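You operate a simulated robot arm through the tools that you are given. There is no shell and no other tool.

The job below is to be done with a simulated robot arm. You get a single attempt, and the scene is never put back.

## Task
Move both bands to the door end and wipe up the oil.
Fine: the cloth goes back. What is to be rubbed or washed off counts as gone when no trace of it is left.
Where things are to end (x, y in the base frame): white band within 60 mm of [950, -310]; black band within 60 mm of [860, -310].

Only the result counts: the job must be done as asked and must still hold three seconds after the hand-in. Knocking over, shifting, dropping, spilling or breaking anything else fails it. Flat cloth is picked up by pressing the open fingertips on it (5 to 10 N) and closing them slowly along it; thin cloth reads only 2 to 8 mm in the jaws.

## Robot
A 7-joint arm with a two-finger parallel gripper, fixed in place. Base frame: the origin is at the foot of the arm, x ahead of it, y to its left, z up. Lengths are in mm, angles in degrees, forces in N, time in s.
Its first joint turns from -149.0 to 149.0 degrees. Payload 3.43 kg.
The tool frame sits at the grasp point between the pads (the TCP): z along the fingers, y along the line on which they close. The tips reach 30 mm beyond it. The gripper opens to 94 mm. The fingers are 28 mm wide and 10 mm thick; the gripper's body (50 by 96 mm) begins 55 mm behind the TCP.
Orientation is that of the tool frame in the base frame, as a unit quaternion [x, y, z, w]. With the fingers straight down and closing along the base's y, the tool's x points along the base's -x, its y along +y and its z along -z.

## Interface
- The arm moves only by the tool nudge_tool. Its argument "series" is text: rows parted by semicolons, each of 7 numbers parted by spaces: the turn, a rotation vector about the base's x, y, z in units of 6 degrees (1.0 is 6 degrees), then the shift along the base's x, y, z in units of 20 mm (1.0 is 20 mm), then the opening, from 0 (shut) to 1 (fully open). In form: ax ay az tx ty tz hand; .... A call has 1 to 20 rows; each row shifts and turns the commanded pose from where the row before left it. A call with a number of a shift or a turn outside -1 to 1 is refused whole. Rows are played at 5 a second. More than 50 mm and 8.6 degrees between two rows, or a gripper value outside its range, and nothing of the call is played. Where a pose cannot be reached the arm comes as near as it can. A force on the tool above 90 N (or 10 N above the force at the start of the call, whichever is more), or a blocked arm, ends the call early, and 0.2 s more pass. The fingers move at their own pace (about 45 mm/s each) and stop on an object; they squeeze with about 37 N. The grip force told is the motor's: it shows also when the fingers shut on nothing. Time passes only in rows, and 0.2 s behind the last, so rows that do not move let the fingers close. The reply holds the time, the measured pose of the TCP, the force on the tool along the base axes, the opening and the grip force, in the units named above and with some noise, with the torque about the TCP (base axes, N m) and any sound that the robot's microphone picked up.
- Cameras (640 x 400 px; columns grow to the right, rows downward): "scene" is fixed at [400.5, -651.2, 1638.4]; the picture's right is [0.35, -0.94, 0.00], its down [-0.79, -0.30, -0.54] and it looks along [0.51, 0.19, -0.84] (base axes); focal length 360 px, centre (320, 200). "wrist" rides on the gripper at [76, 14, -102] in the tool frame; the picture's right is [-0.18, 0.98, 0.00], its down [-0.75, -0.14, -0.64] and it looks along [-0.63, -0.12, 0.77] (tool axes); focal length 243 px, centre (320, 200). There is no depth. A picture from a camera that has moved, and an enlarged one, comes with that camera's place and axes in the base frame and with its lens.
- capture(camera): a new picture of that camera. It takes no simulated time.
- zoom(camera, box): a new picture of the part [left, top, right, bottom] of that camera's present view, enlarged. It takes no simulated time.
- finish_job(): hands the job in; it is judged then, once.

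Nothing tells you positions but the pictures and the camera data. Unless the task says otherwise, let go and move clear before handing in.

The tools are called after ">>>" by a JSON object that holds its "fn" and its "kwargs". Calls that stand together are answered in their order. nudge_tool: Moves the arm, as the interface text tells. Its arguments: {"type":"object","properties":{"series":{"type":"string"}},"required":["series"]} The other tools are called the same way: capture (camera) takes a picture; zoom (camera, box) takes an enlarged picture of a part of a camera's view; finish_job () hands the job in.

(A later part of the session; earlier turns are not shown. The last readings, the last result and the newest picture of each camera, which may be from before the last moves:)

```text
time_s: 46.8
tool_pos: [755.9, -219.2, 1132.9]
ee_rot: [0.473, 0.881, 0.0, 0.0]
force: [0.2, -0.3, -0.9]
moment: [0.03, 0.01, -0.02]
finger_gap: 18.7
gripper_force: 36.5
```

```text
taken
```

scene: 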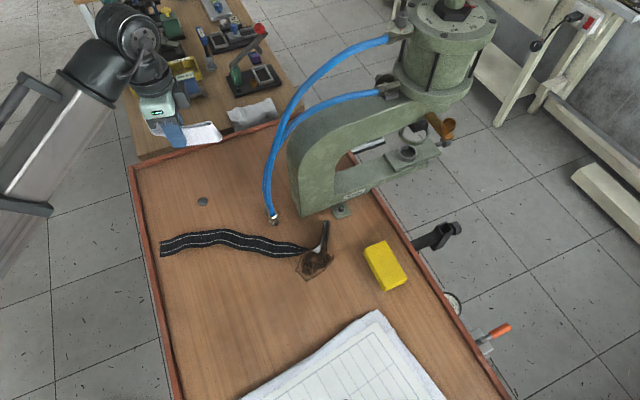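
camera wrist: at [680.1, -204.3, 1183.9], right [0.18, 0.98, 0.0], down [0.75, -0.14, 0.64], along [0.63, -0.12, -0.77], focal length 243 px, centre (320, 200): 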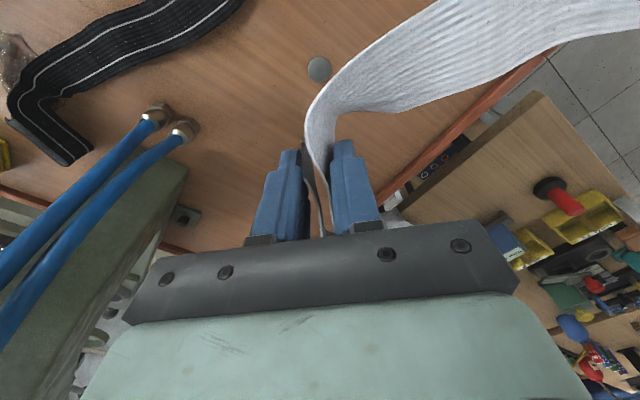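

Rotation works so far (yaw about -56°). I'll continue turning another 60° here.

>>> {"fn": "nudge_tool", "kwargs": {"series": "0 0 -0.5 0 0 0 0;0 0 -1 0 0 0 0;0 0 -1 0 0 0 0;0 0 -1 0 0 0 0;0 0 -1 0 0 0 0;0 0 -1 0 0 0 0;0 0 -1 0 0 0 0;0 0 -1 0 0 0 0;0 0 -1 0 0 0 0;0 0 -1 0 0 0 0;0 0 -0.5 0 0 0 0;0 0 0 0 0 0 0"}}

>>> {"fn": "capture", "kwargs": {"camera": "scene"}}

>>> {"fn": "capture", "kwargs": {"camera": "wrist"}}

```text
time_s: 49.4
tool_pos: [757.5, -219.7, 1133.9]
ee_rot: [0.85, 0.527, -0.001, 0.001]
force: [-0.2, -0.4, -1.0]
moment: [0.03, 0.05, -0.01]
finger_gap: 18.9
gripper_force: 37.1
```

```text
taken
```

scene: 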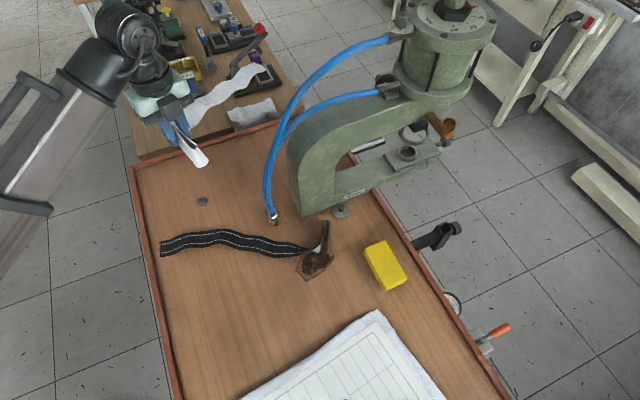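

```text
taken
camera wrist: at [803.3, -157.2, 1235.4], right [0.8, -0.6, 0.0], down [-0.46, -0.61, 0.64], along [-0.39, -0.51, -0.77], focal length 243 px, centre (320, 200)
```

wrist: 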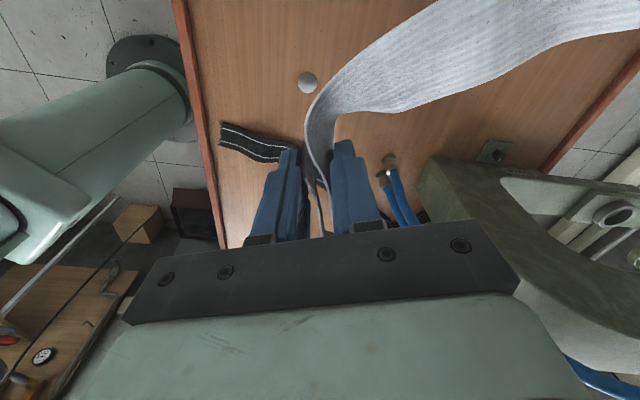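

Yaw is about -116° and still following well. Now I'll move out to about (912,-247) and finish the turn so the flat part ends up parallel with the far end, clear of the press.

>>> {"fn": "nudge_tool", "kwargs": {"series": "0 0 0 0.5 -0.1 0 0;0 0 -0.3 0.95 -0.17 0 0;0 0 -0.3 0.95 -0.17 0 0;0 0 -0.3 0.95 -0.17 0 0;0 0 -0.3 0.95 -0.17 0 0;0 0 -0.3 0.95 -0.17 0 0;0 0 -0.3 0.95 -0.17 0 0;0 0 -0.3 0.95 -0.17 0 0;0 0 -0.6 0.57 -0.1 0 0;0 0 -1 0 0 0 0;0 0 -1 0 0 0 0;0 0 -1 0 0 0 0;0 0 -1 0 0 0 0;0 0 -1 0 0 0 0;0 0 -1 0 0 0 0;0 0 -0.9 0 0 0 0;0 0 0 0 0 0 0;0 0 0 0 0 0 0"}}

>>> {"fn": "capture", "kwargs": {"camera": "scene"}}

>>> {"fn": "capture", "kwargs": {"camera": "wrist"}}

```text
time_s: 53.2
tool_pos: [912.6, -246.4, 1133.5]
ee_rot: [0.999, 0.052, -0.001, 0.0]
force: [0.1, -0.3, -0.9]
moment: [0.04, 0.0, 0.03]
finger_gap: 19.3
gripper_force: 36.8
```

```text
taken
```

scene: 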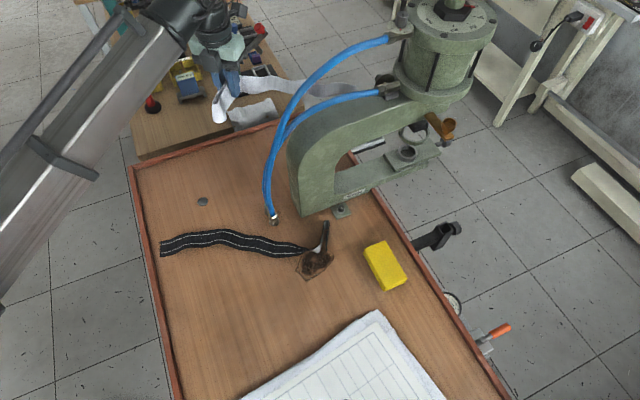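

```text
taken
camera wrist: at [988.2, -252.8, 1234.7], right [-0.08, -1.0, 0.0], down [-0.76, 0.06, 0.64], along [-0.64, 0.05, -0.77], focal length 243 px, centre (320, 200)
```

wrist: 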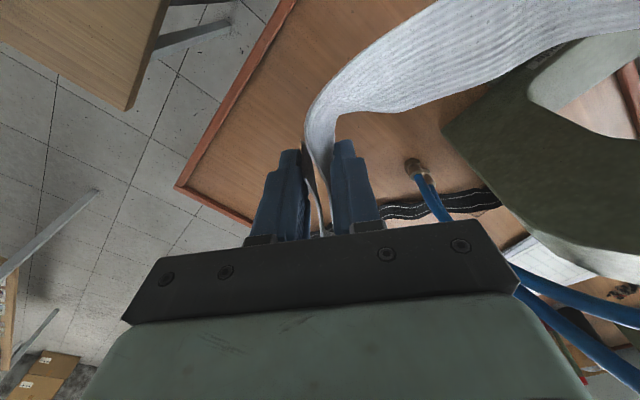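

The white band is now turned as planned, with its flat part running between the far rim and the press with room on both sides. I'll lower it to just above the table.

>>> {"fn": "nudge_tool", "kwargs": {"series": "0 0 0 0 0 -0.5 0;0 0 0 0 0 -1 0;0 0 0 0 0 -1 0;0 0 0 0 0 -1 0;0 0 0 0 0 -1 0;0 0 0 0 0 -1 0;0 0 0 0 0 -1 0;0 0 0 0 0 -1 0;0 0 0 0 0 -0.8 0;0 0 0 0 0 -0.5 0;0 0 0 0 0 0 0;0 0 0 0 0 0 0"}}

>>> {"fn": "capture", "kwargs": {"camera": "scene"}}

>>> {"fn": "capture", "kwargs": {"camera": "wrist"}}

```text
time_s: 55.8
tool_pos: [909.8, -246.0, 956.7]
ee_rot: [0.999, 0.052, 0.0, 0.0]
force: [0.2, -0.2, -0.2]
moment: [0.03, -0.01, 0.02]
finger_gap: 19.0
gripper_force: 37.0
```

```text
taken
```

scene: 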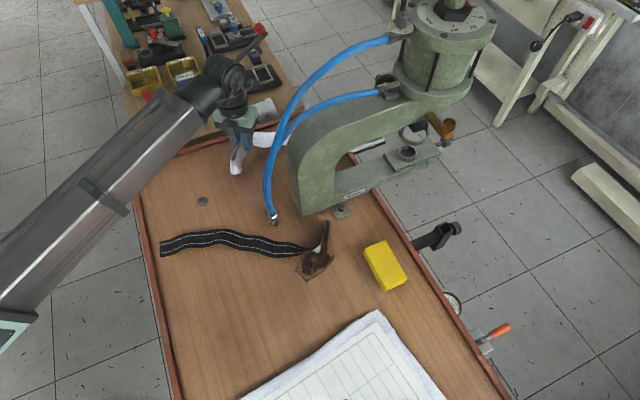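

```text
taken
camera wrist: at [986.4, -253.3, 1058.0], right [-0.08, -1.0, 0.0], down [-0.76, 0.06, 0.64], along [-0.64, 0.05, -0.77], focal length 243 px, centre (320, 200)
```

wrist: 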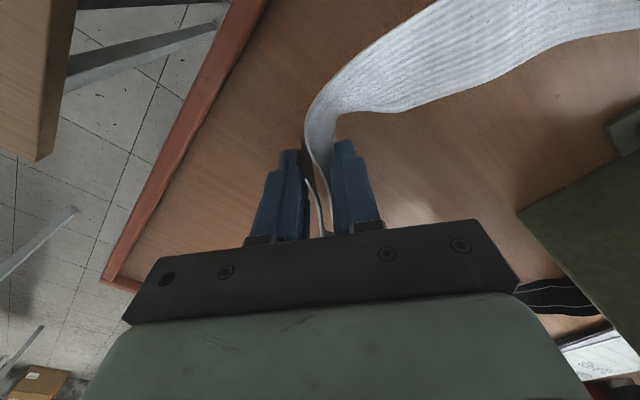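

Good clearance from rim and press. I'll lower the last bit in small steps and watch for contact.

>>> {"fn": "nudge_tool", "kwargs": {"series": "0 0 0 0 0 -0.3 0;0 0 0 0 0 -0.25 0;0 0 0 0 0 0 0;0 0 0 0 0 0 0"}}

```text
time_s: 56.8
tool_pos: [909.4, -247.8, 947.1]
ee_rot: [0.999, 0.052, -0.001, 0.0]
force: [-0.1, -1.0, 3.8]
moment: [-0.7, -0.35, -0.03]
finger_gap: 19.0
gripper_force: 37.1
```

The flat end touches first. I'll lower a few millimetres more until the hook rests too.

>>> {"fn": "nudge_tool", "kwargs": {"series": "0 0 0 0 0 -0.1 0;0 0 0 0 0 -0.1 0;0 0 0 0 0 0 0"}}

```text
time_s: 57.6
tool_pos: [910.1, -246.4, 942.3]
ee_rot: [0.999, 0.052, -0.001, 0.0]
force: [-1.4, 1.7, 3.9]
moment: [-0.86, -0.51, 0.02]
finger_gap: 19.3
gripper_force: 37.0
```

>>> {"fn": "nudge_tool", "kwargs": {"series": "0 0 0 0 0 -0.08 0;0 0 0 0 0 0 0;0 0 0 0 0 0 0.22;0 0 0 0 0 0 0.26;0 0 0 0 0 0 0.32;0 0 0 0 0 0 0.4;0 0 0 0 0 0 0.5;0 0 0 0 0 0 0.55;0 0 0 0 0 0 0.55"}}

>>> {"fn": "capture", "kwargs": {"camera": "wrist"}}

```text
time_s: 59.6
tool_pos: [910.3, -246.9, 940.3]
ee_rot: [0.999, 0.052, 0.0, 0.0]
force: [0.1, 0.5, -0.3]
moment: [0.01, 0.01, 0.05]
finger_gap: 51.6
gripper_force: 0.1
```

```text
taken
camera wrist: at [987.2, -253.2, 1042.2], right [-0.08, -1.0, 0.0], down [-0.76, 0.06, 0.64], along [-0.64, 0.05, -0.77], focal length 243 px, centre (320, 200)
```

wrist: 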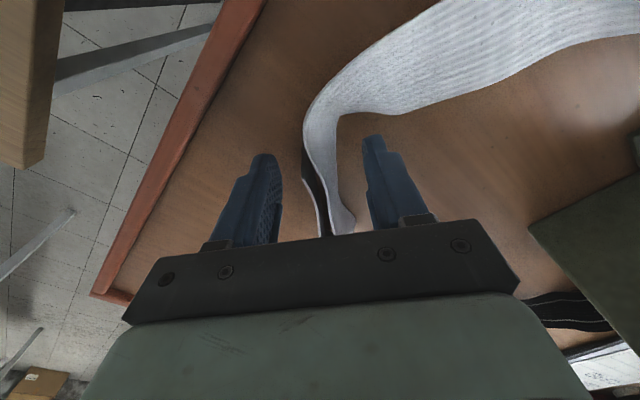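

The white band is released and standing free between the open fingers. I'll lift straight up and check.

>>> {"fn": "nudge_tool", "kwargs": {"series": "0 0 0 0 0 0.3 0.55;0 0 0 0 0 0.7 0.55;0 0 0 0 0 1 0.55;0 0 0 0 0 1 0.6;0 0 0 0 0 1 0.6;0 0 0 0 0 1 0.6;0 0 0 0 0 1 0.6;0 0 0 0 0 0.8 0.6;0 0 0 0 0 0 0.6"}}

>>> {"fn": "capture", "kwargs": {"camera": "wrist"}}

>>> {"fn": "capture", "kwargs": {"camera": "scene"}}

```text
time_s: 61.6
tool_pos: [911.3, -244.9, 1078.3]
ee_rot: [0.999, 0.052, -0.001, 0.001]
force: [0.5, 0.8, 0.4]
moment: [0.0, -0.04, -0.01]
finger_gap: 56.4
gripper_force: 0.0
```

```text
taken
camera wrist: at [988.1, -251.6, 1179.0], right [-0.08, -1.0, 0.0], down [-0.76, 0.06, 0.64], along [-0.64, 0.05, -0.77], focal length 243 px, centre (320, 200)
```

wrist: 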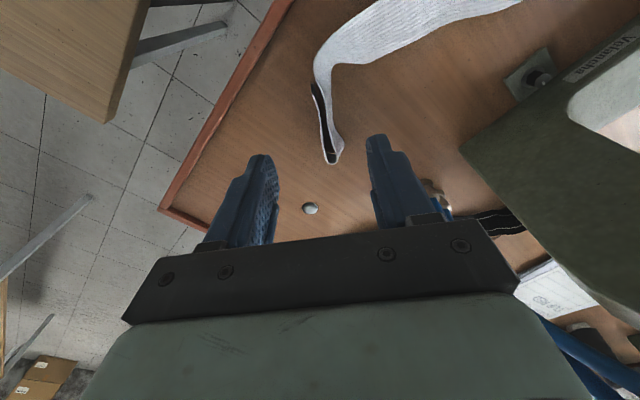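

```text
taken
```

scene: 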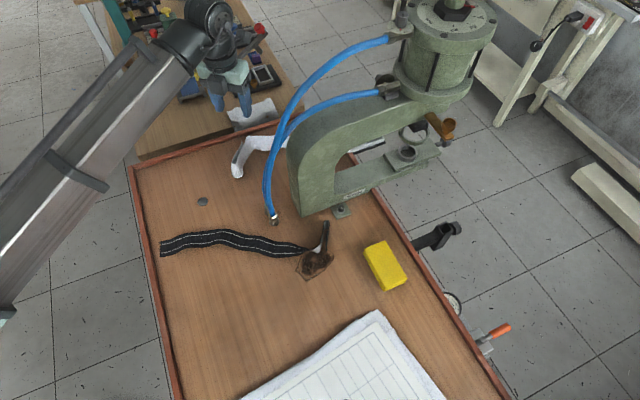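

White is placed: its centre is close to (942,-313). Now the black band: I'll withdraw along the open side, turn the tool back, and view its hook from the near side.

>>> {"fn": "nudge_tool", "kwargs": {"series": "0 0 0.5 -0.5 0 0 0.8;0 0 1 -0.95 0 0 0.8;0 0 1 -0.95 0 0 0.8;0 0 1 -0.95 0 0 0.8;0 0 1 -0.95 0 0 0.8;0 0 1 -0.95 0 0 0.8;0 0 1 -0.95 0 0 0.8;0 0 1 -0.95 0 0 0.8;0 0 1 -0.95 0 0 0.8;0 0 1 -0.6 0 0 0.8;0 0 1 -0.3 -0.5 -0.2 0.8;0 0 1 -0.3 -0.9 -0.3 0.8;0 0 1 -0.3 -0.9 -0.3 0.8;0 0 1 -0.3 -0.9 -0.3 0.8;0 0 1 -0.3 -0.9 -0.3 0.8;0 0 1 -0.3 -0.9 -0.3 0.8;0 0 1 -0.3 -0.9 -0.3 0.8;0 0 1 -0.3 -0.9 -0.3 0.8;0 0 1 -0.3 -0.9 -0.3 0.8;0 0 0.5 -0.3 -0.9 -0.3 0.8"}}

>>> {"fn": "nudge_tool", "kwargs": {"series": "0 0 1 0 -0.9 -0.2 0.8;0 0 1 0 -0.9 -0.2 0.8;0 0 1 0 -0.9 -0.2 0.8;0 0 1 0 -0.5 0 0.8;0 0 1 0 0 0 0.8;0 0 1 0 0 0 0.8;0 0 0.8 0 0 0 0.8;0 0 0 0 0 0 0.8"}}

>>> {"fn": "capture", "kwargs": {"camera": "wrist"}}

>>> {"fn": "capture", "kwargs": {"camera": "scene"}}

```text
time_s: 65.8
tool_pos: [676.5, -421.3, 1018.4]
ee_rot: [0.499, 0.866, 0.0, 0.001]
force: [-0.4, -0.1, 0.5]
moment: [-0.01, 0.02, 0.01]
finger_gap: 75.5
gripper_force: 0.1
```

```text
time_s: 67.6
tool_pos: [677.4, -483.1, 1006.3]
ee_rot: [0.166, 0.986, 0.0, 0.001]
force: [0.3, -0.3, -1.6]
moment: [-0.06, 0.0, 0.01]
finger_gap: 74.9
gripper_force: 0.0
```

```text
taken
camera wrist: at [608.9, -444.4, 1108.1], right [0.5, 0.87, 0.0], down [0.67, -0.38, 0.64], along [0.56, -0.32, -0.77], focal length 243 px, centre (320, 200)
```

wrist: 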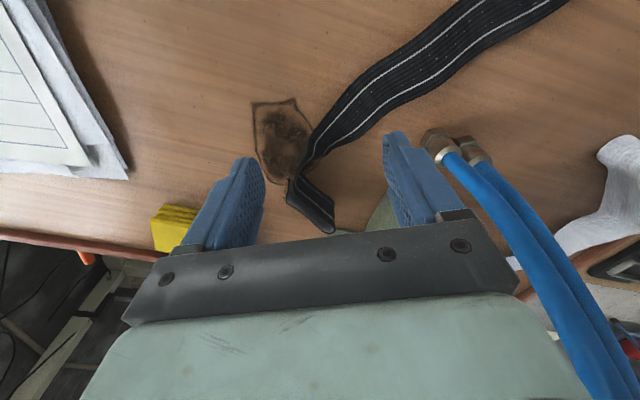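

```text
taken
```

scene: 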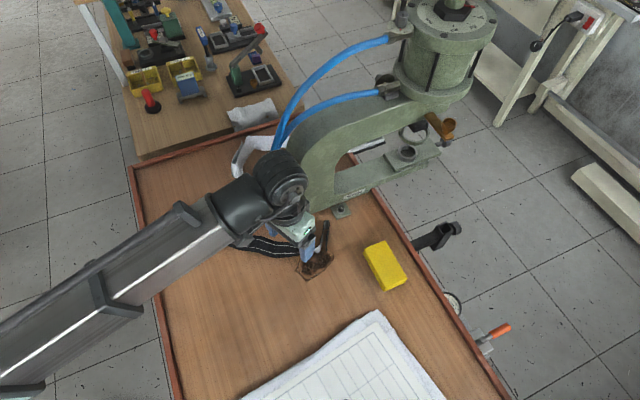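

I see the black band's short hook at the oil's far edge, the hose fittings to its +y side, and the press wall beyond. I'll zoom in to pick a safe grip spot.

>>> {"fn": "zoom", "kwargs": {"camera": "wrist", "box": [220, 80, 460, 250]}}

>>> {"fn": "zoom", "kwargs": {"camera": "scene", "box": [270, 190, 370, 290]}}

```text
2.35 times, centred on (340, 165) of wrist
camera zoom: at [608.9, -444.4, 1108.1], right [0.5, 0.87, 0.0], down [0.67, -0.38, 0.64], along [0.56, -0.32, -0.77], focal length 571 px, centre (273, 282)
```

zoom: 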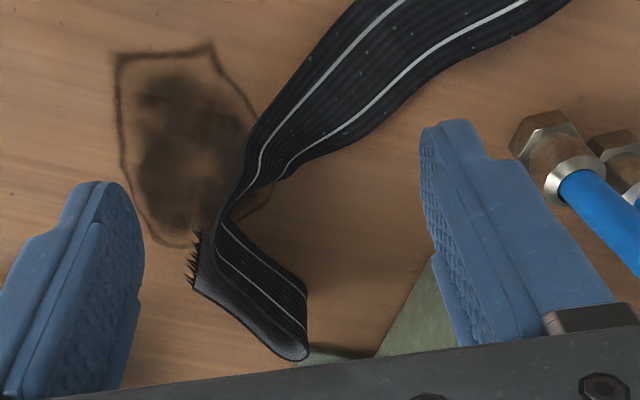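

```text
4.00 times, centred on (320, 240) of scene
camera zoom: at [400.5, -651.2, 1638.4], right [0.35, -0.94, 0.0], down [-0.79, -0.3, -0.54], along [0.51, 0.19, -0.84], focal length 1440 px, centre (320, 40)
```

zoom: 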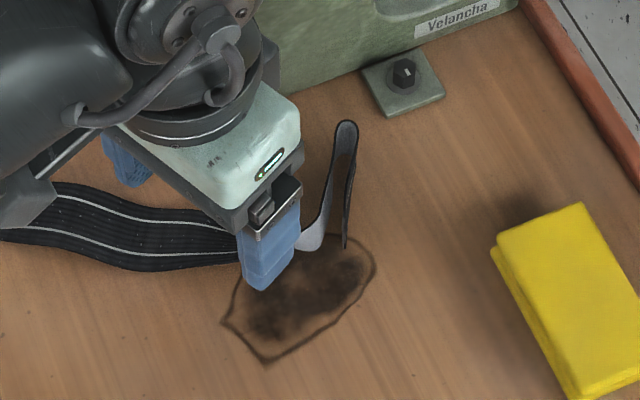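

The black hook is a wedge: outgoing layer near y≈-514, return layer ending at about (717,-541), tip at (767,-520). I'll hover over (733,-525) with a slight yaw, which keeps about 30 mm from the press wall, and check alignment.

>>> {"fn": "nudge_tool", "kwargs": {"series": "0 0 0.6 0.3 -0.2 0 0.65;0 0 1 0.6 -0.45 0 0.65;0 0 1 0.6 -0.45 0 0.65;0 0 1 0.6 -0.45 0 0.65;0 0 0.9 0.6 -0.45 0 0.65;0 0 0 0.08 -0.1 0 0.65;0 0 0 0 0 0 0.65"}}

>>> {"fn": "zoom", "kwargs": {"camera": "wrist", "box": [200, 60, 460, 250]}}

>>> {"fn": "capture", "kwargs": {"camera": "scene"}}

```text
time_s: 69.2
tool_pos: [731.0, -523.1, 1006.8]
ee_rot: [-0.068, 0.998, 0.0, 0.001]
force: [0.0, 0.0, 0.0]
moment: [-0.01, -0.01, 0.02]
finger_gap: 61.1
gripper_force: 0.1
```

```text
2.11 times, centred on (330, 155) of wrist
camera zoom: at [653.2, -520.1, 1108.0], right [0.05, 1.0, 0.0], down [0.77, -0.04, 0.64], along [0.64, -0.03, -0.77], focal length 511 px, centre (299, 295)
```

zoom: 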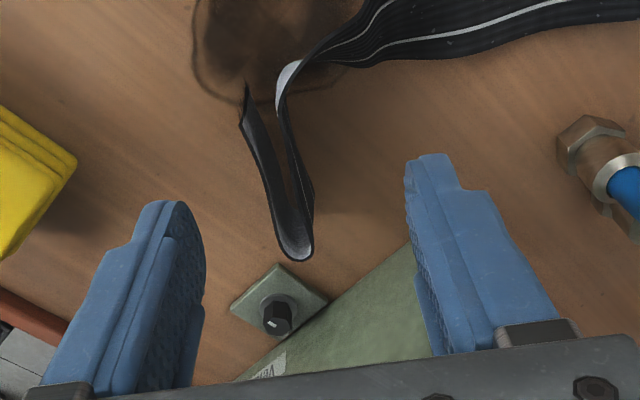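

```text
taken
```

scene: 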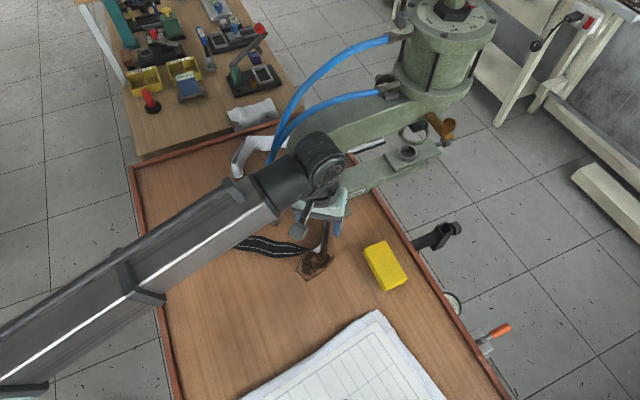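

The hook lies right between the fingers. I'll shift by (+7,-7) mm to centre it and descend to about z=941.

>>> {"fn": "nudge_tool", "kwargs": {"series": "0 0 0 0.35 -0.35 0 0.65;0 0 0 0 0 -0.4 0.65;0 0 0 0 0 -0.6 0.65;0 0 0 0 0 -0.6 0.65;0 0 0 0 0 -0.6 0.65;0 0 0 0 0 -0.5 0.65;0 0 0 0 0 -0.4 0.65;0 0 0 0 0 -0.1 0.65;0 0 0 0 0 0 0.65"}}

>>> {"fn": "zoom", "kwargs": {"camera": "wrist", "box": [200, 60, 460, 250]}}

```text
time_s: 71.2
tool_pos: [738.9, -532.3, 941.7]
ee_rot: [-0.068, 0.998, 0.0, 0.001]
force: [-0.4, -0.4, 0.2]
moment: [0.02, -0.01, 0.01]
finger_gap: 61.0
gripper_force: 0.1
```

```text
2.11 times, centred on (330, 155) of wrist
camera zoom: at [661.6, -528.2, 1043.2], right [0.05, 1.0, 0.0], down [0.76, -0.04, 0.64], along [0.64, -0.03, -0.77], focal length 511 px, centre (299, 295)
```

zoom: 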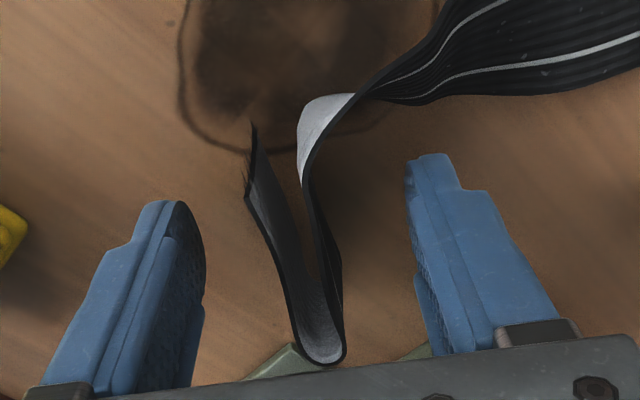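

Well centred over the hook. Closing now.

>>> {"fn": "nudge_tool", "kwargs": {"series": "0 0 0 0 0 0 0.55;0 0 0 0 0 0 0.45;0 0 0 0 0 0 0.38;0 0 0 0 0 0 0.32;0 0 0 0 0 0 0.26;0 0 0 0 0 0 0.2;0 0 0 0 0 0 0.12;0 0 0 0 0 0 0.05;0 0 0 0 0 0 0;0 0 0 0 0 0 0;0 0 0 0 0 0 0"}}

>>> {"fn": "zoom", "kwargs": {"camera": "wrist", "box": [200, 60, 460, 250]}}

```text
time_s: 73.6
tool_pos: [740.4, -531.0, 941.4]
ee_rot: [-0.068, 0.998, 0.0, 0.001]
force: [0.1, -0.4, 0.7]
moment: [-0.04, 0.07, 0.08]
finger_gap: 25.5
gripper_force: 37.5
```

```text
2.11 times, centred on (330, 155) of wrist
camera zoom: at [661.6, -528.2, 1043.3], right [0.05, 1.0, 0.0], down [0.77, -0.04, 0.64], along [0.64, -0.03, -0.77], focal length 511 px, centre (299, 295)
```

zoom: 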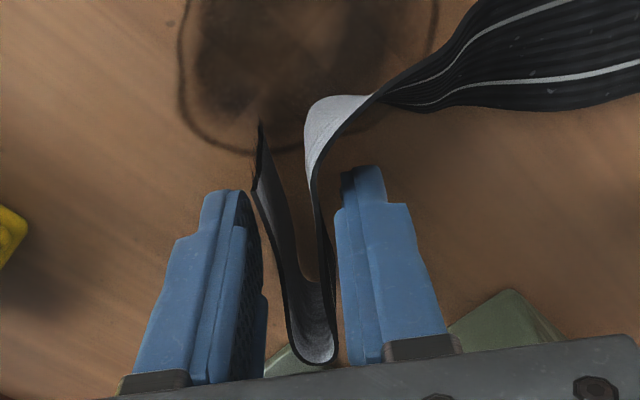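

Gripped at 25.5 mm with full force. I'll lift gently and verify.

>>> {"fn": "nudge_tool", "kwargs": {"series": "0 0 0 0 0 0.2 0;0 0 0 0 0 0.4 0;0 0 0 0 0 0.5 0;0 0 0 0 0 0.5 0;0 0 0 0 0 0.5 0;0 0 0 0 0 0 0"}}

>>> {"fn": "capture", "kwargs": {"camera": "wrist"}}

>>> {"fn": "capture", "kwargs": {"camera": "scene"}}

```text
time_s: 75.0
tool_pos: [740.3, -530.5, 986.6]
ee_rot: [-0.069, 0.998, -0.001, 0.001]
force: [-0.1, 0.5, -0.6]
moment: [-0.08, -0.03, 0.0]
finger_gap: 25.6
gripper_force: 36.7
```

```text
taken
camera wrist: at [661.7, -528.1, 1087.5], right [0.05, 1.0, 0.0], down [0.76, -0.04, 0.64], along [0.64, -0.03, -0.77], focal length 243 px, centre (320, 200)
```

wrist: 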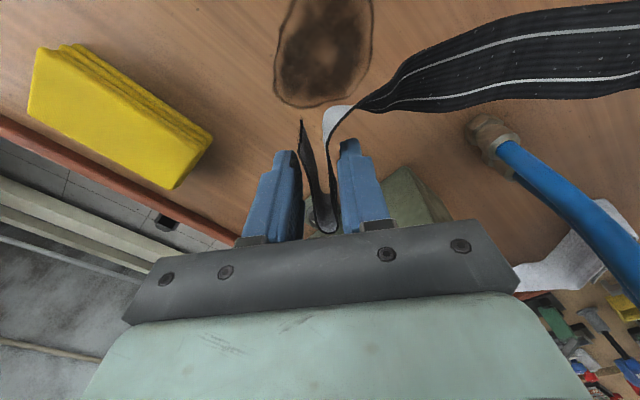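

```text
taken
```

scene: 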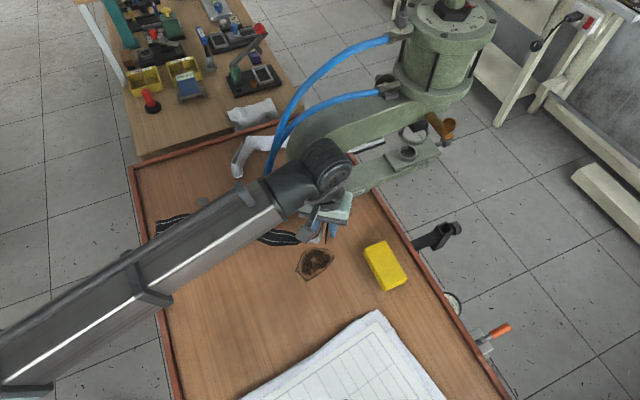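

The black band is up and rigid like the white one; the oil is now fully exposed. I'll carry it back from the press, around the near side of the hoses, to about (760,-215).

>>> {"fn": "nudge_tool", "kwargs": {"series": "0 0 0 -0.4 0.25 0.3 0;0 0 0 -0.85 0.5 0.3 0;0 0 0 -0.85 0.5 0.3 0;0 0 0 -0.85 0.5 0.3 0;0 0 0 -0.85 0.5 0.2 0;0 0 0 -0.4 0.6 0 0;0 0 0 0 0.9 0 0;0 0 0 0.22 0.94 0 0;0 0 0 0.22 0.94 0 0;0 0 0 0.22 0.94 0 0;0 0 0 0.22 0.94 0 0;0 0 0 0.22 0.94 0 0;0 0 0 0.22 0.94 0 0;0 0 0 0.3 0.94 0 0;0 0 0 0.58 0.96 0 0;0 0 0 0.58 0.96 0 0;0 0 0 0.58 0.96 0 0;0 0 0 0.58 0.96 0 0;0 0 0 0.58 0.9 0 0;0 0 0 0.3 0.4 0 0"}}

>>> {"fn": "capture", "kwargs": {"camera": "scene"}}

>>> {"fn": "capture", "kwargs": {"camera": "wrist"}}

```text
time_s: 79.2
tool_pos: [752.4, -220.2, 1011.6]
ee_rot: [-0.067, 0.998, -0.001, 0.0]
force: [-0.2, 0.7, -1.3]
moment: [-0.09, -0.02, -0.02]
finger_gap: 25.5
gripper_force: 36.7
```

```text
taken
```

scene: 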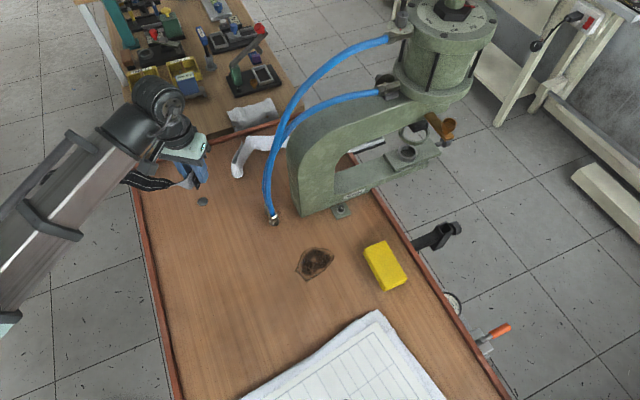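

```text
taken
camera wrist: at [674.2, -216.4, 1113.1], right [0.05, 1.0, 0.0], down [0.76, -0.04, 0.64], along [0.64, -0.03, -0.77], focal length 243 px, centre (320, 200)
```

wrist: 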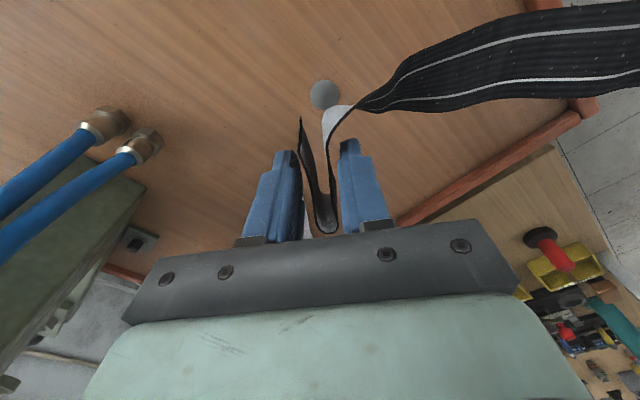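

Both the hoses and press are well clear here. Before setting black down I'll check precisely where the white hook stands in the scene view.

>>> {"fn": "zoom", "kwargs": {"camera": "scene", "box": [200, 110, 300, 230]}}

```text
3.33 times, centred on (250, 170) of scene
camera zoom: at [400.5, -651.2, 1638.4], right [0.35, -0.94, 0.0], down [-0.79, -0.3, -0.54], along [0.51, 0.19, -0.84], focal length 1200 px, centre (553, 300)
```

zoom: 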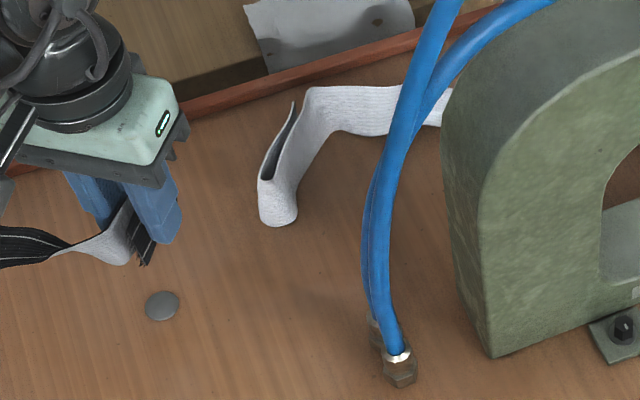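

The white hook's tip stands at about (836,-262), so black should lie a bit rotated to pass it. Final black grip is planned at (703,-259) with a turn of -133°; I'll raise and start turning.

>>> {"fn": "nudge_tool", "kwargs": {"series": "0 0 -0.3 0 0 0.5 0;0 0 -0.8 0 0 1 0;0 0 -1 0 0 1 0;0 0 -1 0 0 1 0;0 0 -1 0 0 1 0;0 0 -1 0 0 1 0;0 0 -1 0 0 0.9 0;0 0 -1 0 0 0 0;0 0 -1 0 0 0 0;0 0 -1 0 0 0 0;0 0 -1 0 0 0 0;0 0 -1 0 0 0 0;0 0 -1 0 0 0 0;0 0 -1 0 0 0 0;0 0 -1 0 0 0 0;0 0 -1 0 0 0 0;0 0 -0.5 0 0 0 0;0 0 0 0 0 0 0"}}

>>> {"fn": "capture", "kwargs": {"camera": "scene"}}

```text
time_s: 83.0
tool_pos: [751.7, -222.9, 1140.2]
ee_rot: [0.681, 0.732, -0.001, 0.001]
force: [0.1, -0.9, -1.1]
moment: [-0.02, 0.11, 0.04]
finger_gap: 25.5
gripper_force: 37.0
```

```text
taken
```

scene: 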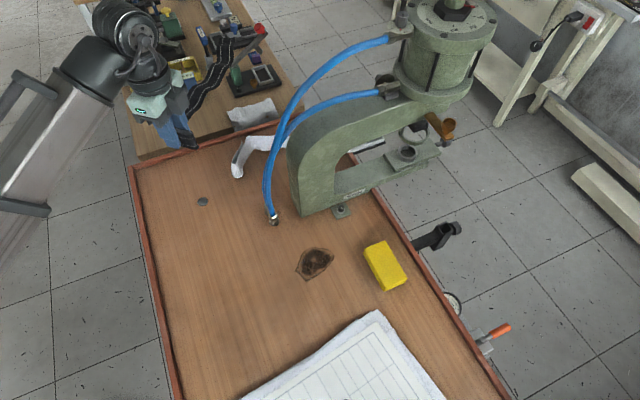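

Turning works. I'll finish the rotation, then come down to about z=1010 and shift to (703,-259).

>>> {"fn": "nudge_tool", "kwargs": {"series": "0 0 -0.6 0 0 0 0;0 0 -1 0 0 0 0;0 0 -1 0 0 0 0;0 0 -1 0 0 0 0;0 0 -1 0 0 0 0;0 0 -1 0 0 0 0;0 0 -1 0 0 -0.4 0;0 0 0 0 0 -1 0;0 0 0 0 0 -1 0;0 0 0 0 0 -1 0;0 0 0 0 0 -1 0;0 0 0 0 0 -1 0;0 0 0 0 0 -0.8 0;0 0 0 -0.5 -0.35 -0.3 0;0 0 0 -0.8 -0.6 0 0;0 0 0 -0.8 -0.6 0 0;0 0 0 -0.36 -0.25 0 0;0 0 0 0 0 0 0;0 0 0 0 0 0 0"}}

>>> {"fn": "capture", "kwargs": {"camera": "scene"}}

>>> {"fn": "capture", "kwargs": {"camera": "wrist"}}

>>> {"fn": "zoom", "kwargs": {"camera": "scene", "box": [160, 100, 320, 230]}}

```text
time_s: 87.0
tool_pos: [702.5, -257.1, 1009.0]
ee_rot: [0.889, 0.458, 0.0, 0.001]
force: [-0.8, -0.1, -0.8]
moment: [0.03, 0.1, 0.0]
finger_gap: 25.4
gripper_force: 37.1
```

```text
taken
```

scene: 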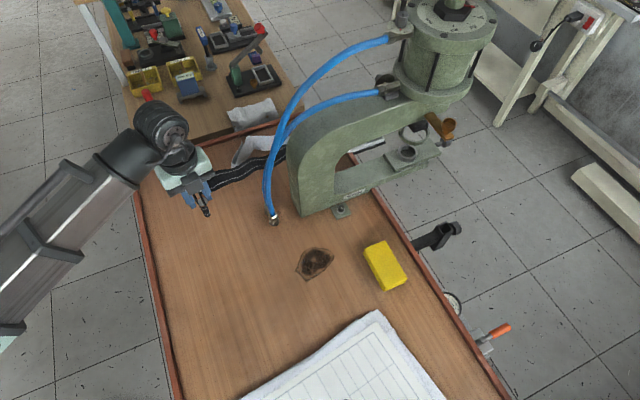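

```text
taken
camera wrist: at [757.6, -204.4, 1110.5], right [0.69, -0.72, 0.0], down [-0.55, -0.53, 0.64], along [-0.46, -0.45, -0.77], focal length 243 px, centre (320, 200)
```

wrist: 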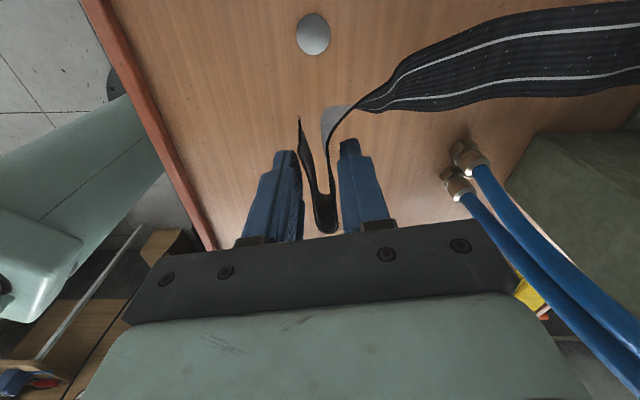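

```text
3.08 times, centred on (240, 165) of scene
camera zoom: at [400.5, -651.2, 1638.4], right [0.35, -0.94, 0.0], down [-0.79, -0.3, -0.54], along [0.51, 0.19, -0.84], focal length 1107 px, centre (566, 308)
```

zoom: 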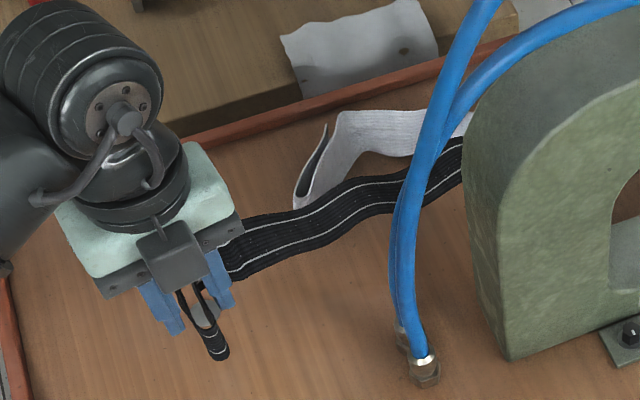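

The black band hangs in the planned place, and once lowered it should lie clear of the white hook and hoses. I'll lower it near the table.

>>> {"fn": "nudge_tool", "kwargs": {"series": "0 0 0 0 0 -0.4 0;0 0 0 0 0 -0.6 0;0 0 0 0 0 -0.6 0;0 0 0 0 0 -0.5 0;0 0 0 0 0 -0.3 0;0 0 0 0 0 0 0;0 0 0 0 0 0 0"}}

>>> {"fn": "zoom", "kwargs": {"camera": "scene", "box": [160, 100, 320, 230]}}

```text
time_s: 88.6
tool_pos: [701.9, -259.3, 961.2]
ee_rot: [0.889, 0.458, 0.0, 0.0]
force: [0.2, 0.1, -0.2]
moment: [-0.04, -0.01, 0.03]
finger_gap: 25.5
gripper_force: 37.3
```

```text
3.08 times, centred on (240, 165) of scene
camera zoom: at [400.5, -651.2, 1638.4], right [0.35, -0.94, 0.0], down [-0.79, -0.3, -0.54], along [0.51, 0.19, -0.84], focal length 1107 px, centre (566, 308)
```

zoom: 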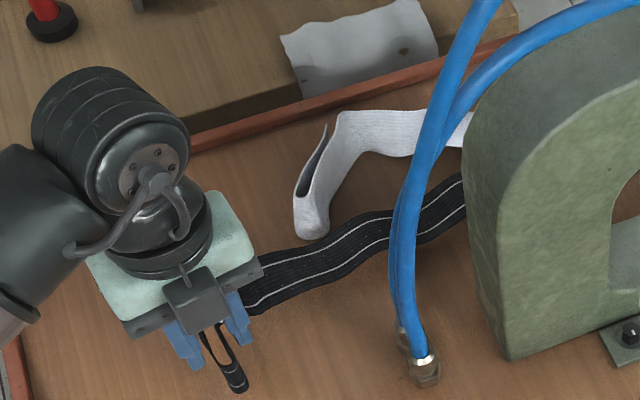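

Black will land clear of the white hook. Lowering the last part slowly.

>>> {"fn": "nudge_tool", "kwargs": {"series": "0 0 0 0 0 -0.3 0;0 0 0 0 0 -0.2 0;0 0 0 0 0 0 0;0 0 0 0 0 0 0"}}

```text
time_s: 89.6
tool_pos: [702.0, -259.0, 952.2]
ee_rot: [0.889, 0.458, -0.001, 0.0]
force: [0.1, -0.7, 0.0]
moment: [-0.02, 0.07, -0.03]
finger_gap: 25.4
gripper_force: 36.9
```

>>> {"fn": "nudge_tool", "kwargs": {"series": "0 0 0 0 0 -0.15 0;0 0 0 0 0 -0.1 0;0 0 0 0 0 0 0;0 0 0 0 0 0 0"}}

```text
time_s: 90.6
tool_pos: [703.0, -258.0, 946.1]
ee_rot: [0.889, 0.459, -0.001, 0.001]
force: [0.1, 0.1, -1.3]
moment: [0.0, 0.05, -0.02]
finger_gap: 25.8
gripper_force: 36.5
```

>>> {"fn": "nudge_tool", "kwargs": {"series": "0 0 0 0 0 -0.1 0;0 0 0 0 0 0 0;0 0 0 0 0 0 0"}}

```text
time_s: 91.4
tool_pos: [703.5, -258.4, 944.2]
ee_rot: [0.889, 0.459, 0.0, 0.001]
force: [0.6, 0.3, -0.3]
moment: [-0.04, -0.09, -0.04]
finger_gap: 25.4
gripper_force: 36.8
```

>>> {"fn": "nudge_tool", "kwargs": {"series": "0 0 0 0 0 -0.1 0;0 0 0 0 0 0 0;0 0 0 0 0 0 0"}}

```text
time_s: 92.2
tool_pos: [702.8, -258.1, 943.0]
ee_rot: [0.889, 0.459, 0.0, 0.0]
force: [-0.9, 0.8, 0.2]
moment: [-0.02, -0.02, -0.04]
finger_gap: 25.1
gripper_force: 37.5
```

At the grip height again. One more millimetre, then open slowly.

>>> {"fn": "nudge_tool", "kwargs": {"series": "0 0 0 0 0 -0.06 0;0 0 0 0 0 0 0;0 0 0 0 0 0 0.28;0 0 0 0 0 0 0.32;0 0 0 0 0 0 0.38;0 0 0 0 0 0 0.45;0 0 0 0 0 0 0.55;0 0 0 0 0 0 0.65;0 0 0 0 0 0 0.65"}}

>>> {"fn": "capture", "kwargs": {"camera": "wrist"}}

```text
time_s: 94.2
tool_pos: [702.9, -257.6, 939.8]
ee_rot: [0.889, 0.458, 0.0, 0.001]
force: [0.1, -0.4, 0.1]
moment: [-0.04, 0.01, -0.01]
finger_gap: 61.0
gripper_force: 0.1
```

```text
taken
camera wrist: at [759.0, -204.1, 1042.7], right [0.69, -0.72, 0.0], down [-0.55, -0.53, 0.64], along [-0.46, -0.45, -0.77], focal length 243 px, centre (320, 200)
```

wrist: 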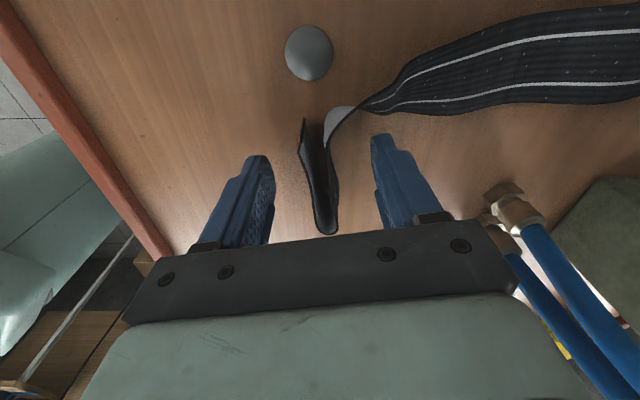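

Black is released. I'll lift straight up and check both bands.

>>> {"fn": "nudge_tool", "kwargs": {"series": "0 0 0 0 0 0.3 0.65;0 0 0 0 0 0.6 0.65;0 0 0 0 0 0.9 0.65;0 0 0 0 0 0.9 0.65;0 0 0 0 0 0.8 0.65;0 0 0 0 0 0.3 0.65;0 0 0 0 0 0 0.65"}}

>>> {"fn": "zoom", "kwargs": {"camera": "scene", "box": [160, 100, 320, 230]}}

>>> {"fn": "capture", "kwargs": {"camera": "scene"}}

```text
time_s: 95.8
tool_pos: [704.2, -258.6, 1017.2]
ee_rot: [0.889, 0.459, 0.0, 0.001]
force: [0.0, 0.2, -0.7]
moment: [0.0, 0.0, -0.01]
finger_gap: 61.2
gripper_force: 0.1
```

```text
3.08 times, centred on (240, 165) of scene
camera zoom: at [400.5, -651.2, 1638.4], right [0.35, -0.94, 0.0], down [-0.79, -0.3, -0.54], along [0.51, 0.19, -0.84], focal length 1107 px, centre (566, 308)
```

zoom: 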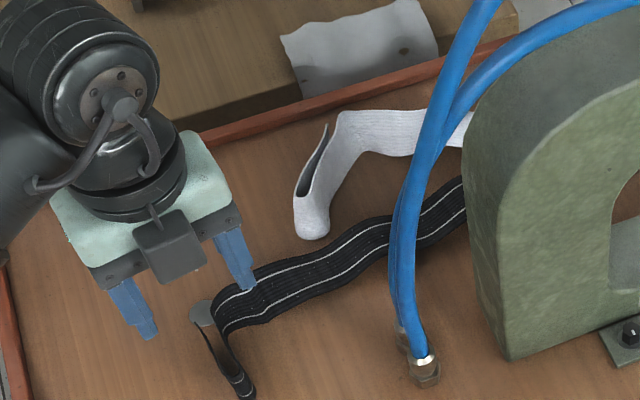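

```text
taken
```

scene: 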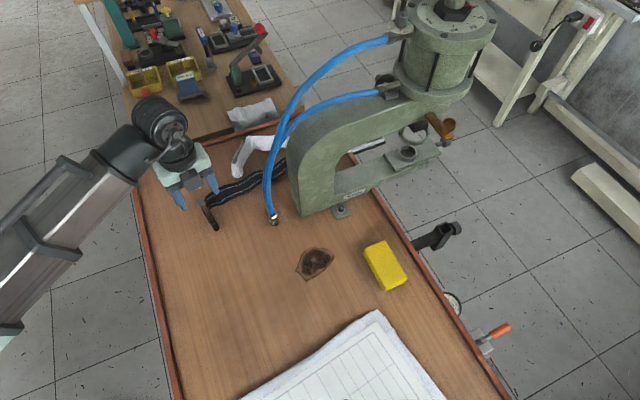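

Both bands now lie at the far end: white centred near (942,-313), black near (845,-316). Next is the yellow folded cloth at about (726,-676); I'll travel round the near side, away from hoses, to view it and the oil.

>>> {"fn": "nudge_tool", "kwargs": {"series": "0 0 0.5 -0.2 -0.4 0 0.65;0 0 1 -0.4 -0.9 0 0.65;0 0 1 -0.4 -0.9 0 0.65;0 0 1 -0.4 -0.9 0 0.65;0 0 1 -0.4 -0.9 0 0.65;0 0 1 -0.4 -0.9 0 0.65;0 0 1 -0.4 -0.9 0 0.65;0 0 1 -0.4 -0.9 0 0.65;0 0 1 -0.2 -0.9 0 0.8;0 0 1 0 -0.9 0 0.8;0 0 1 0 -0.9 0 0.8;0 0 1 0 -0.9 0 0.8;0 0 1 0 -0.9 0 0.8;0 0 1 0 -0.9 0 0.8;0 0 1 0 -0.9 0 0.8;0 0 1 0 -0.9 0 0.8;0 0 1 0 -0.5 0 0.8;0 0 1 0 0 0 0.8;0 0 1 0 0 0 0.8;0 0 0.5 0 0 0 0.8"}}

>>> {"fn": "capture", "kwargs": {"camera": "wrist"}}

>>> {"fn": "capture", "kwargs": {"camera": "scene"}}

```text
time_s: 100.0
tool_pos: [639.0, -545.6, 1018.5]
ee_rot: [0.099, 0.995, 0.0, 0.0]
force: [-0.5, 0.0, 0.6]
moment: [0.01, 0.0, 0.01]
finger_gap: 75.2
gripper_force: 0.1
```

```text
taken
camera wrist: at [566.6, -516.9, 1120.1], right [0.37, 0.93, 0.0], down [0.71, -0.29, 0.64], along [0.6, -0.24, -0.77], focal length 243 px, centre (320, 200)
```

wrist: 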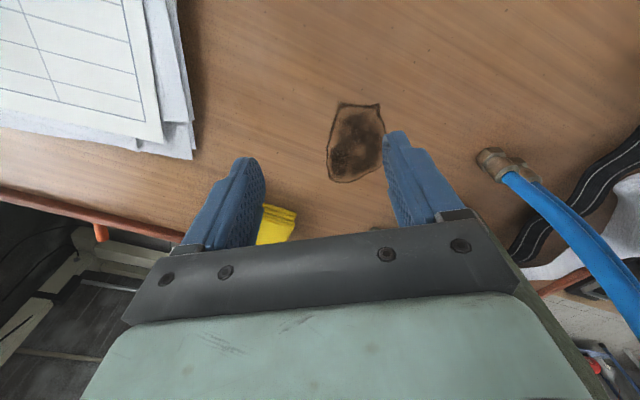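

```text
taken
```

scene: 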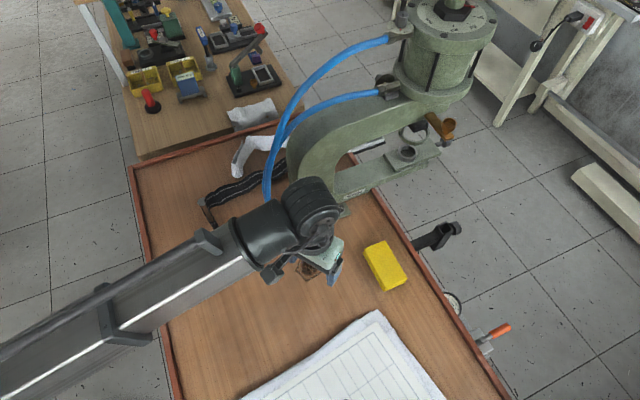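

The oil outline is now fully measured: x 638–722, y -495 to -566. I'll move over toward the yellow cloth with the fingers turned to close across its short side.

>>> {"fn": "nudge_tool", "kwargs": {"series": "0 0 0.96 0.2 -0.4 0 0.85;0 0 0.96 0.225 -0.45 0 0.85;0 0 0.96 0.225 -0.45 0 0.85;0 0 0.96 0.225 -0.45 0 0.85;0 0 0.96 0.225 -0.45 0 0.85;0 0 0.96 0.225 -0.45 0 0.85;0 0 0.96 0.225 -0.45 0 0.85;0 0 0.96 0.225 -0.45 0 0.85;0 0 0.96 0.225 -0.45 0 0.85;0 0 0.96 0.2 -0.4 0 0.85;0 0 0 0 0 0 0.85;0 0 0 0 0 0 0.85"}}

>>> {"fn": "capture", "kwargs": {"camera": "wrist"}}

>>> {"fn": "capture", "kwargs": {"camera": "scene"}}

```text
time_s: 102.6
tool_pos: [681.4, -631.9, 1018.3]
ee_rot: [-0.393, 0.92, 0.001, 0.001]
force: [-0.7, 0.1, 0.0]
moment: [0.0, 0.03, 0.02]
finger_gap: 79.9
gripper_force: 0.0
```

```text
taken
camera wrist: at [618.6, -678.1, 1120.2], right [-0.58, 0.81, 0.0], down [0.62, 0.45, 0.64], along [0.52, 0.37, -0.77], focal length 243 px, centre (320, 200)
```

wrist: 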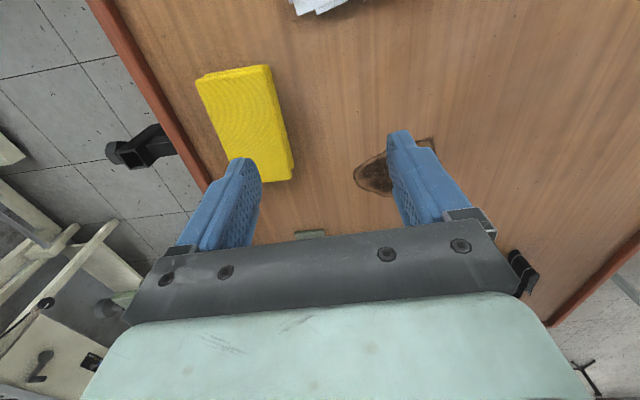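

```text
taken
```

scene: 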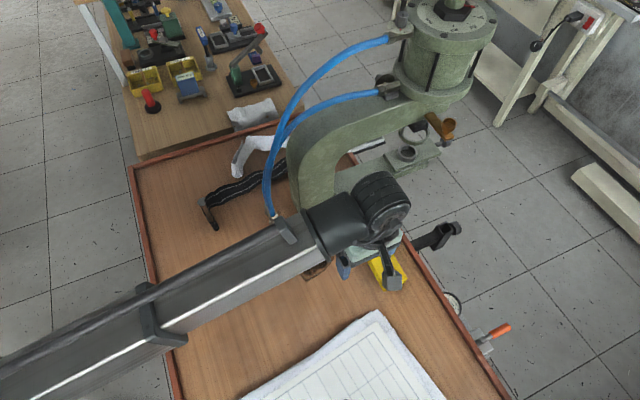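

The yellow cloth is about 57×86 mm, centred near (723,-676), right at the reach limit. I'll approach at (716,-669) with the fingers fully open and check how well the pose is reached.

>>> {"fn": "nudge_tool", "kwargs": {"series": "0 0 0.2 0.3 -0.3 0 1;0 0 0 0.5 -0.55 -0.3 1;0 0 0 0.5 -0.55 -0.3 1;0 0 0 0.43 -0.45 -0.3 1;0 0 0 0 0 -0.3 1;0 0 0 0 0 0 1;0 0 0 0 0 0 1"}}

>>> {"fn": "capture", "kwargs": {"camera": "wrist"}}

```text
time_s: 104.2
tool_pos: [717.7, -670.9, 993.0]
ee_rot: [-0.402, 0.916, 0.0, 0.001]
force: [-0.1, -0.3, -0.5]
moment: [-0.01, 0.01, 0.02]
finger_gap: 94.1
gripper_force: 0.0
```

```text
taken
camera wrist: at [654.9, -717.6, 1094.9], right [-0.6, 0.8, 0.0], down [0.61, 0.46, 0.64], along [0.52, 0.39, -0.77], focal length 243 px, centre (320, 200)
```

wrist: 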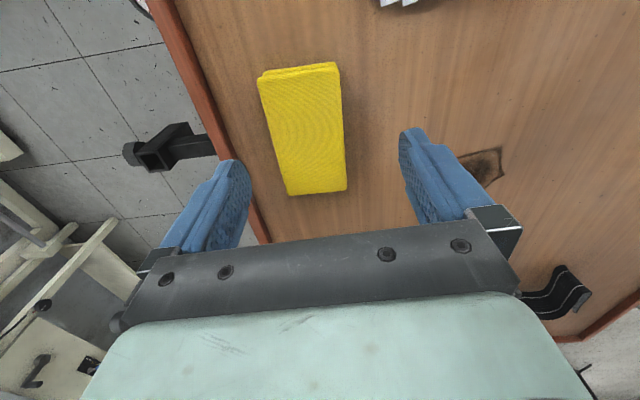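

The cloth measures about 52×97 mm with its centre at (728,-674); the arm reaches well here. I'll centre on it and come down beside it, fingers at 80 mm.

>>> {"fn": "nudge_tool", "kwargs": {"series": "0 0 -0.2 0.46 -0.13 0 0.85;0 0 0 0 0 -0.4 0.85;0 0 0 0 0 -0.6 0.85;0 0 0 0 0 -0.6 0.85;0 0 0 0 0 -0.5 0.85;0 0 0 0 0 -0.3 0.85;0 0 0 0 0 0 0.85;0 0 0 0 0 0 0.85"}}

>>> {"fn": "capture", "kwargs": {"camera": "wrist"}}

```text
time_s: 106.0
tool_pos: [726.2, -673.9, 948.9]
ee_rot: [-0.393, 0.92, 0.0, 0.001]
force: [-0.5, 0.1, -0.2]
moment: [-0.01, -0.01, -0.02]
finger_gap: 79.7
gripper_force: 0.1
```

```text
taken
camera wrist: at [662.1, -719.2, 1049.9], right [-0.58, 0.81, 0.0], down [0.62, 0.45, 0.64], along [0.52, 0.37, -0.77], focal length 243 px, centre (320, 200)
```

wrist: 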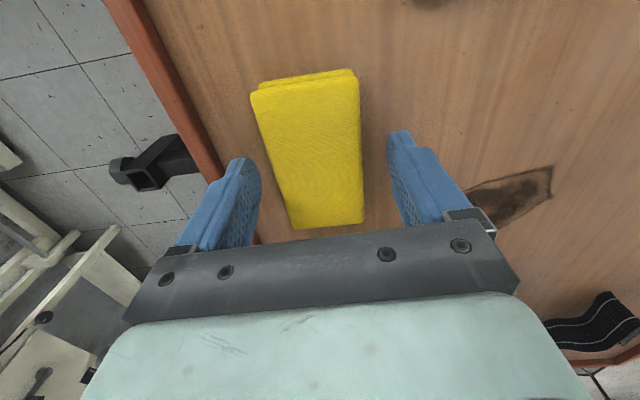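

Centred. Lowering 10 mm and closing on the cloth.

>>> {"fn": "nudge_tool", "kwargs": {"series": "0 0 0 0 0 -0.3 0.85;0 0 0 0 0 -0.2 0.85;0 0 0 0 0 0 0.78;0 0 0 0 0 0 0.7;0 0 0 0 0 0 0.62;0 0 0 0 0 0 0.56;0 0 0 0 0 0 0.5;0 0 0 0 0 0 0.4;0 0 0 0 0 0 0.3;0 0 0 0 0 0 0.2;0 0 0 0 0 0 0.1;0 0 0 0 0 0 0;0 0 0 0 0 0 0"}}

>>> {"fn": "capture", "kwargs": {"camera": "wrist"}}

```text
time_s: 108.8
tool_pos: [726.8, -672.8, 937.5]
ee_rot: [-0.392, 0.92, 0.0, 0.001]
force: [-0.3, -0.4, -0.3]
moment: [0.01, 0.03, 0.01]
finger_gap: 53.8
gripper_force: 37.2
```

```text
taken
camera wrist: at [663.4, -718.7, 1039.0], right [-0.58, 0.81, 0.0], down [0.62, 0.45, 0.64], along [0.52, 0.37, -0.77], focal length 243 px, centre (320, 200)
```

wrist: 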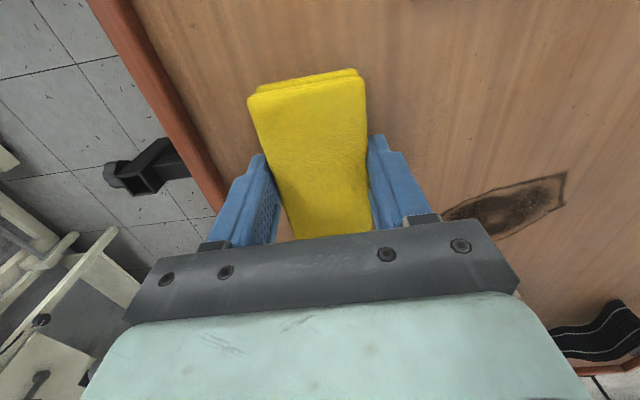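

The cloth is held at 53.8 mm (put-back pose: TCP (727,-673,937.5), yaw 46°). I'll lift it and carry it to the near-inner side of the oil for the first stroke.

>>> {"fn": "nudge_tool", "kwargs": {"series": "0 0 0 0 0 0.3 0;0 0 0 0 0 0.7 0;0 0 0 0 0 1 0;0 0 0 0 0 0.8 0;0 0 0 -0.3 0.6 0 0;0 0 0 -0.5 0.98 0 0;0 0 0 -0.5 0.98 0 0;0 0 0 -0.5 0.98 0 0;0 0 0 -0.5 0.98 0 0;0 0 0 -0.5 0.98 0 0;0 0 0 -0.5 0.98 0 0;0 0 0 -0.5 0.98 0 0;0 0 0 -0.5 0.98 0 0;0 0 0 -0.5 0.98 0 0;0 0 0 -0.1 0.3 0 0;0 0 0 0 0 0 0"}}

>>> {"fn": "capture", "kwargs": {"camera": "wrist"}}

>>> {"fn": "capture", "kwargs": {"camera": "scene"}}

```text
time_s: 112.2
tool_pos: [627.9, -478.3, 991.3]
ee_rot: [-0.392, 0.92, 0.0, 0.001]
force: [0.1, -0.8, -0.5]
moment: [0.01, -0.02, -0.02]
finger_gap: 53.8
gripper_force: 37.2
```

```text
taken
camera wrist: at [564.5, -524.1, 1092.4], right [-0.58, 0.81, 0.0], down [0.62, 0.45, 0.64], along [0.52, 0.37, -0.77], focal length 243 px, centre (320, 200)
```

wrist: 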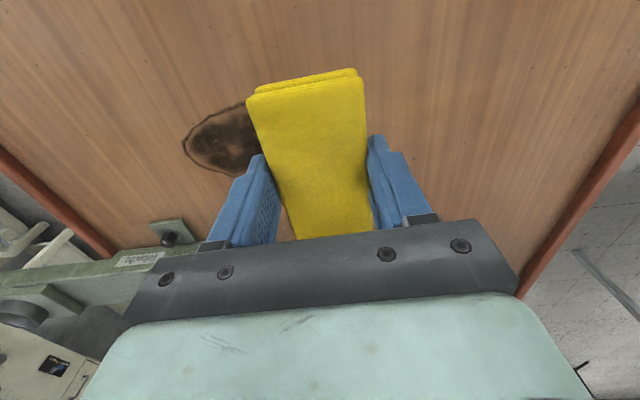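

```text
taken
```

scene: 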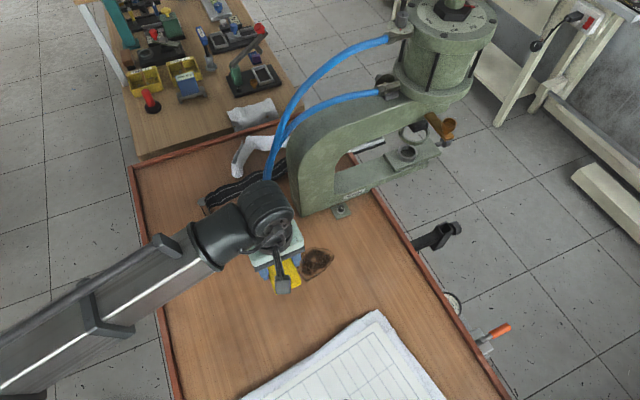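

The cloth is above the table just inside the oil. I'll lower it to near contact, then press in small steps.

>>> {"fn": "nudge_tool", "kwargs": {"series": "0 0 0 0 0 -0.5 0;0 0 0 0 0 -0.8 0;0 0 0 0 0 -0.7 0;0 0 0 0 0 -0.4 0;0 0 0 0 0 -0.1 0;0 0 0 0 0 0 0;0 0 0 0 0 0 0"}}

```text
time_s: 113.8
tool_pos: [628.0, -480.0, 942.8]
ee_rot: [-0.392, 0.92, 0.001, 0.0]
force: [-0.6, 0.0, -0.6]
moment: [0.0, -0.02, -0.04]
finger_gap: 53.9
gripper_force: 36.8
```

>>> {"fn": "nudge_tool", "kwargs": {"series": "0 0 0 0 0 -0.15 0;0 0 0 0 0 -0.1 0;0 0 0 0 0 0 0;0 0 0 0 0 0 0"}}

```text
time_s: 114.8
tool_pos: [626.9, -478.1, 936.8]
ee_rot: [-0.392, 0.92, 0.0, 0.001]
force: [0.2, 0.7, -0.4]
moment: [-0.02, -0.03, -0.01]
finger_gap: 53.9
gripper_force: 37.1
```

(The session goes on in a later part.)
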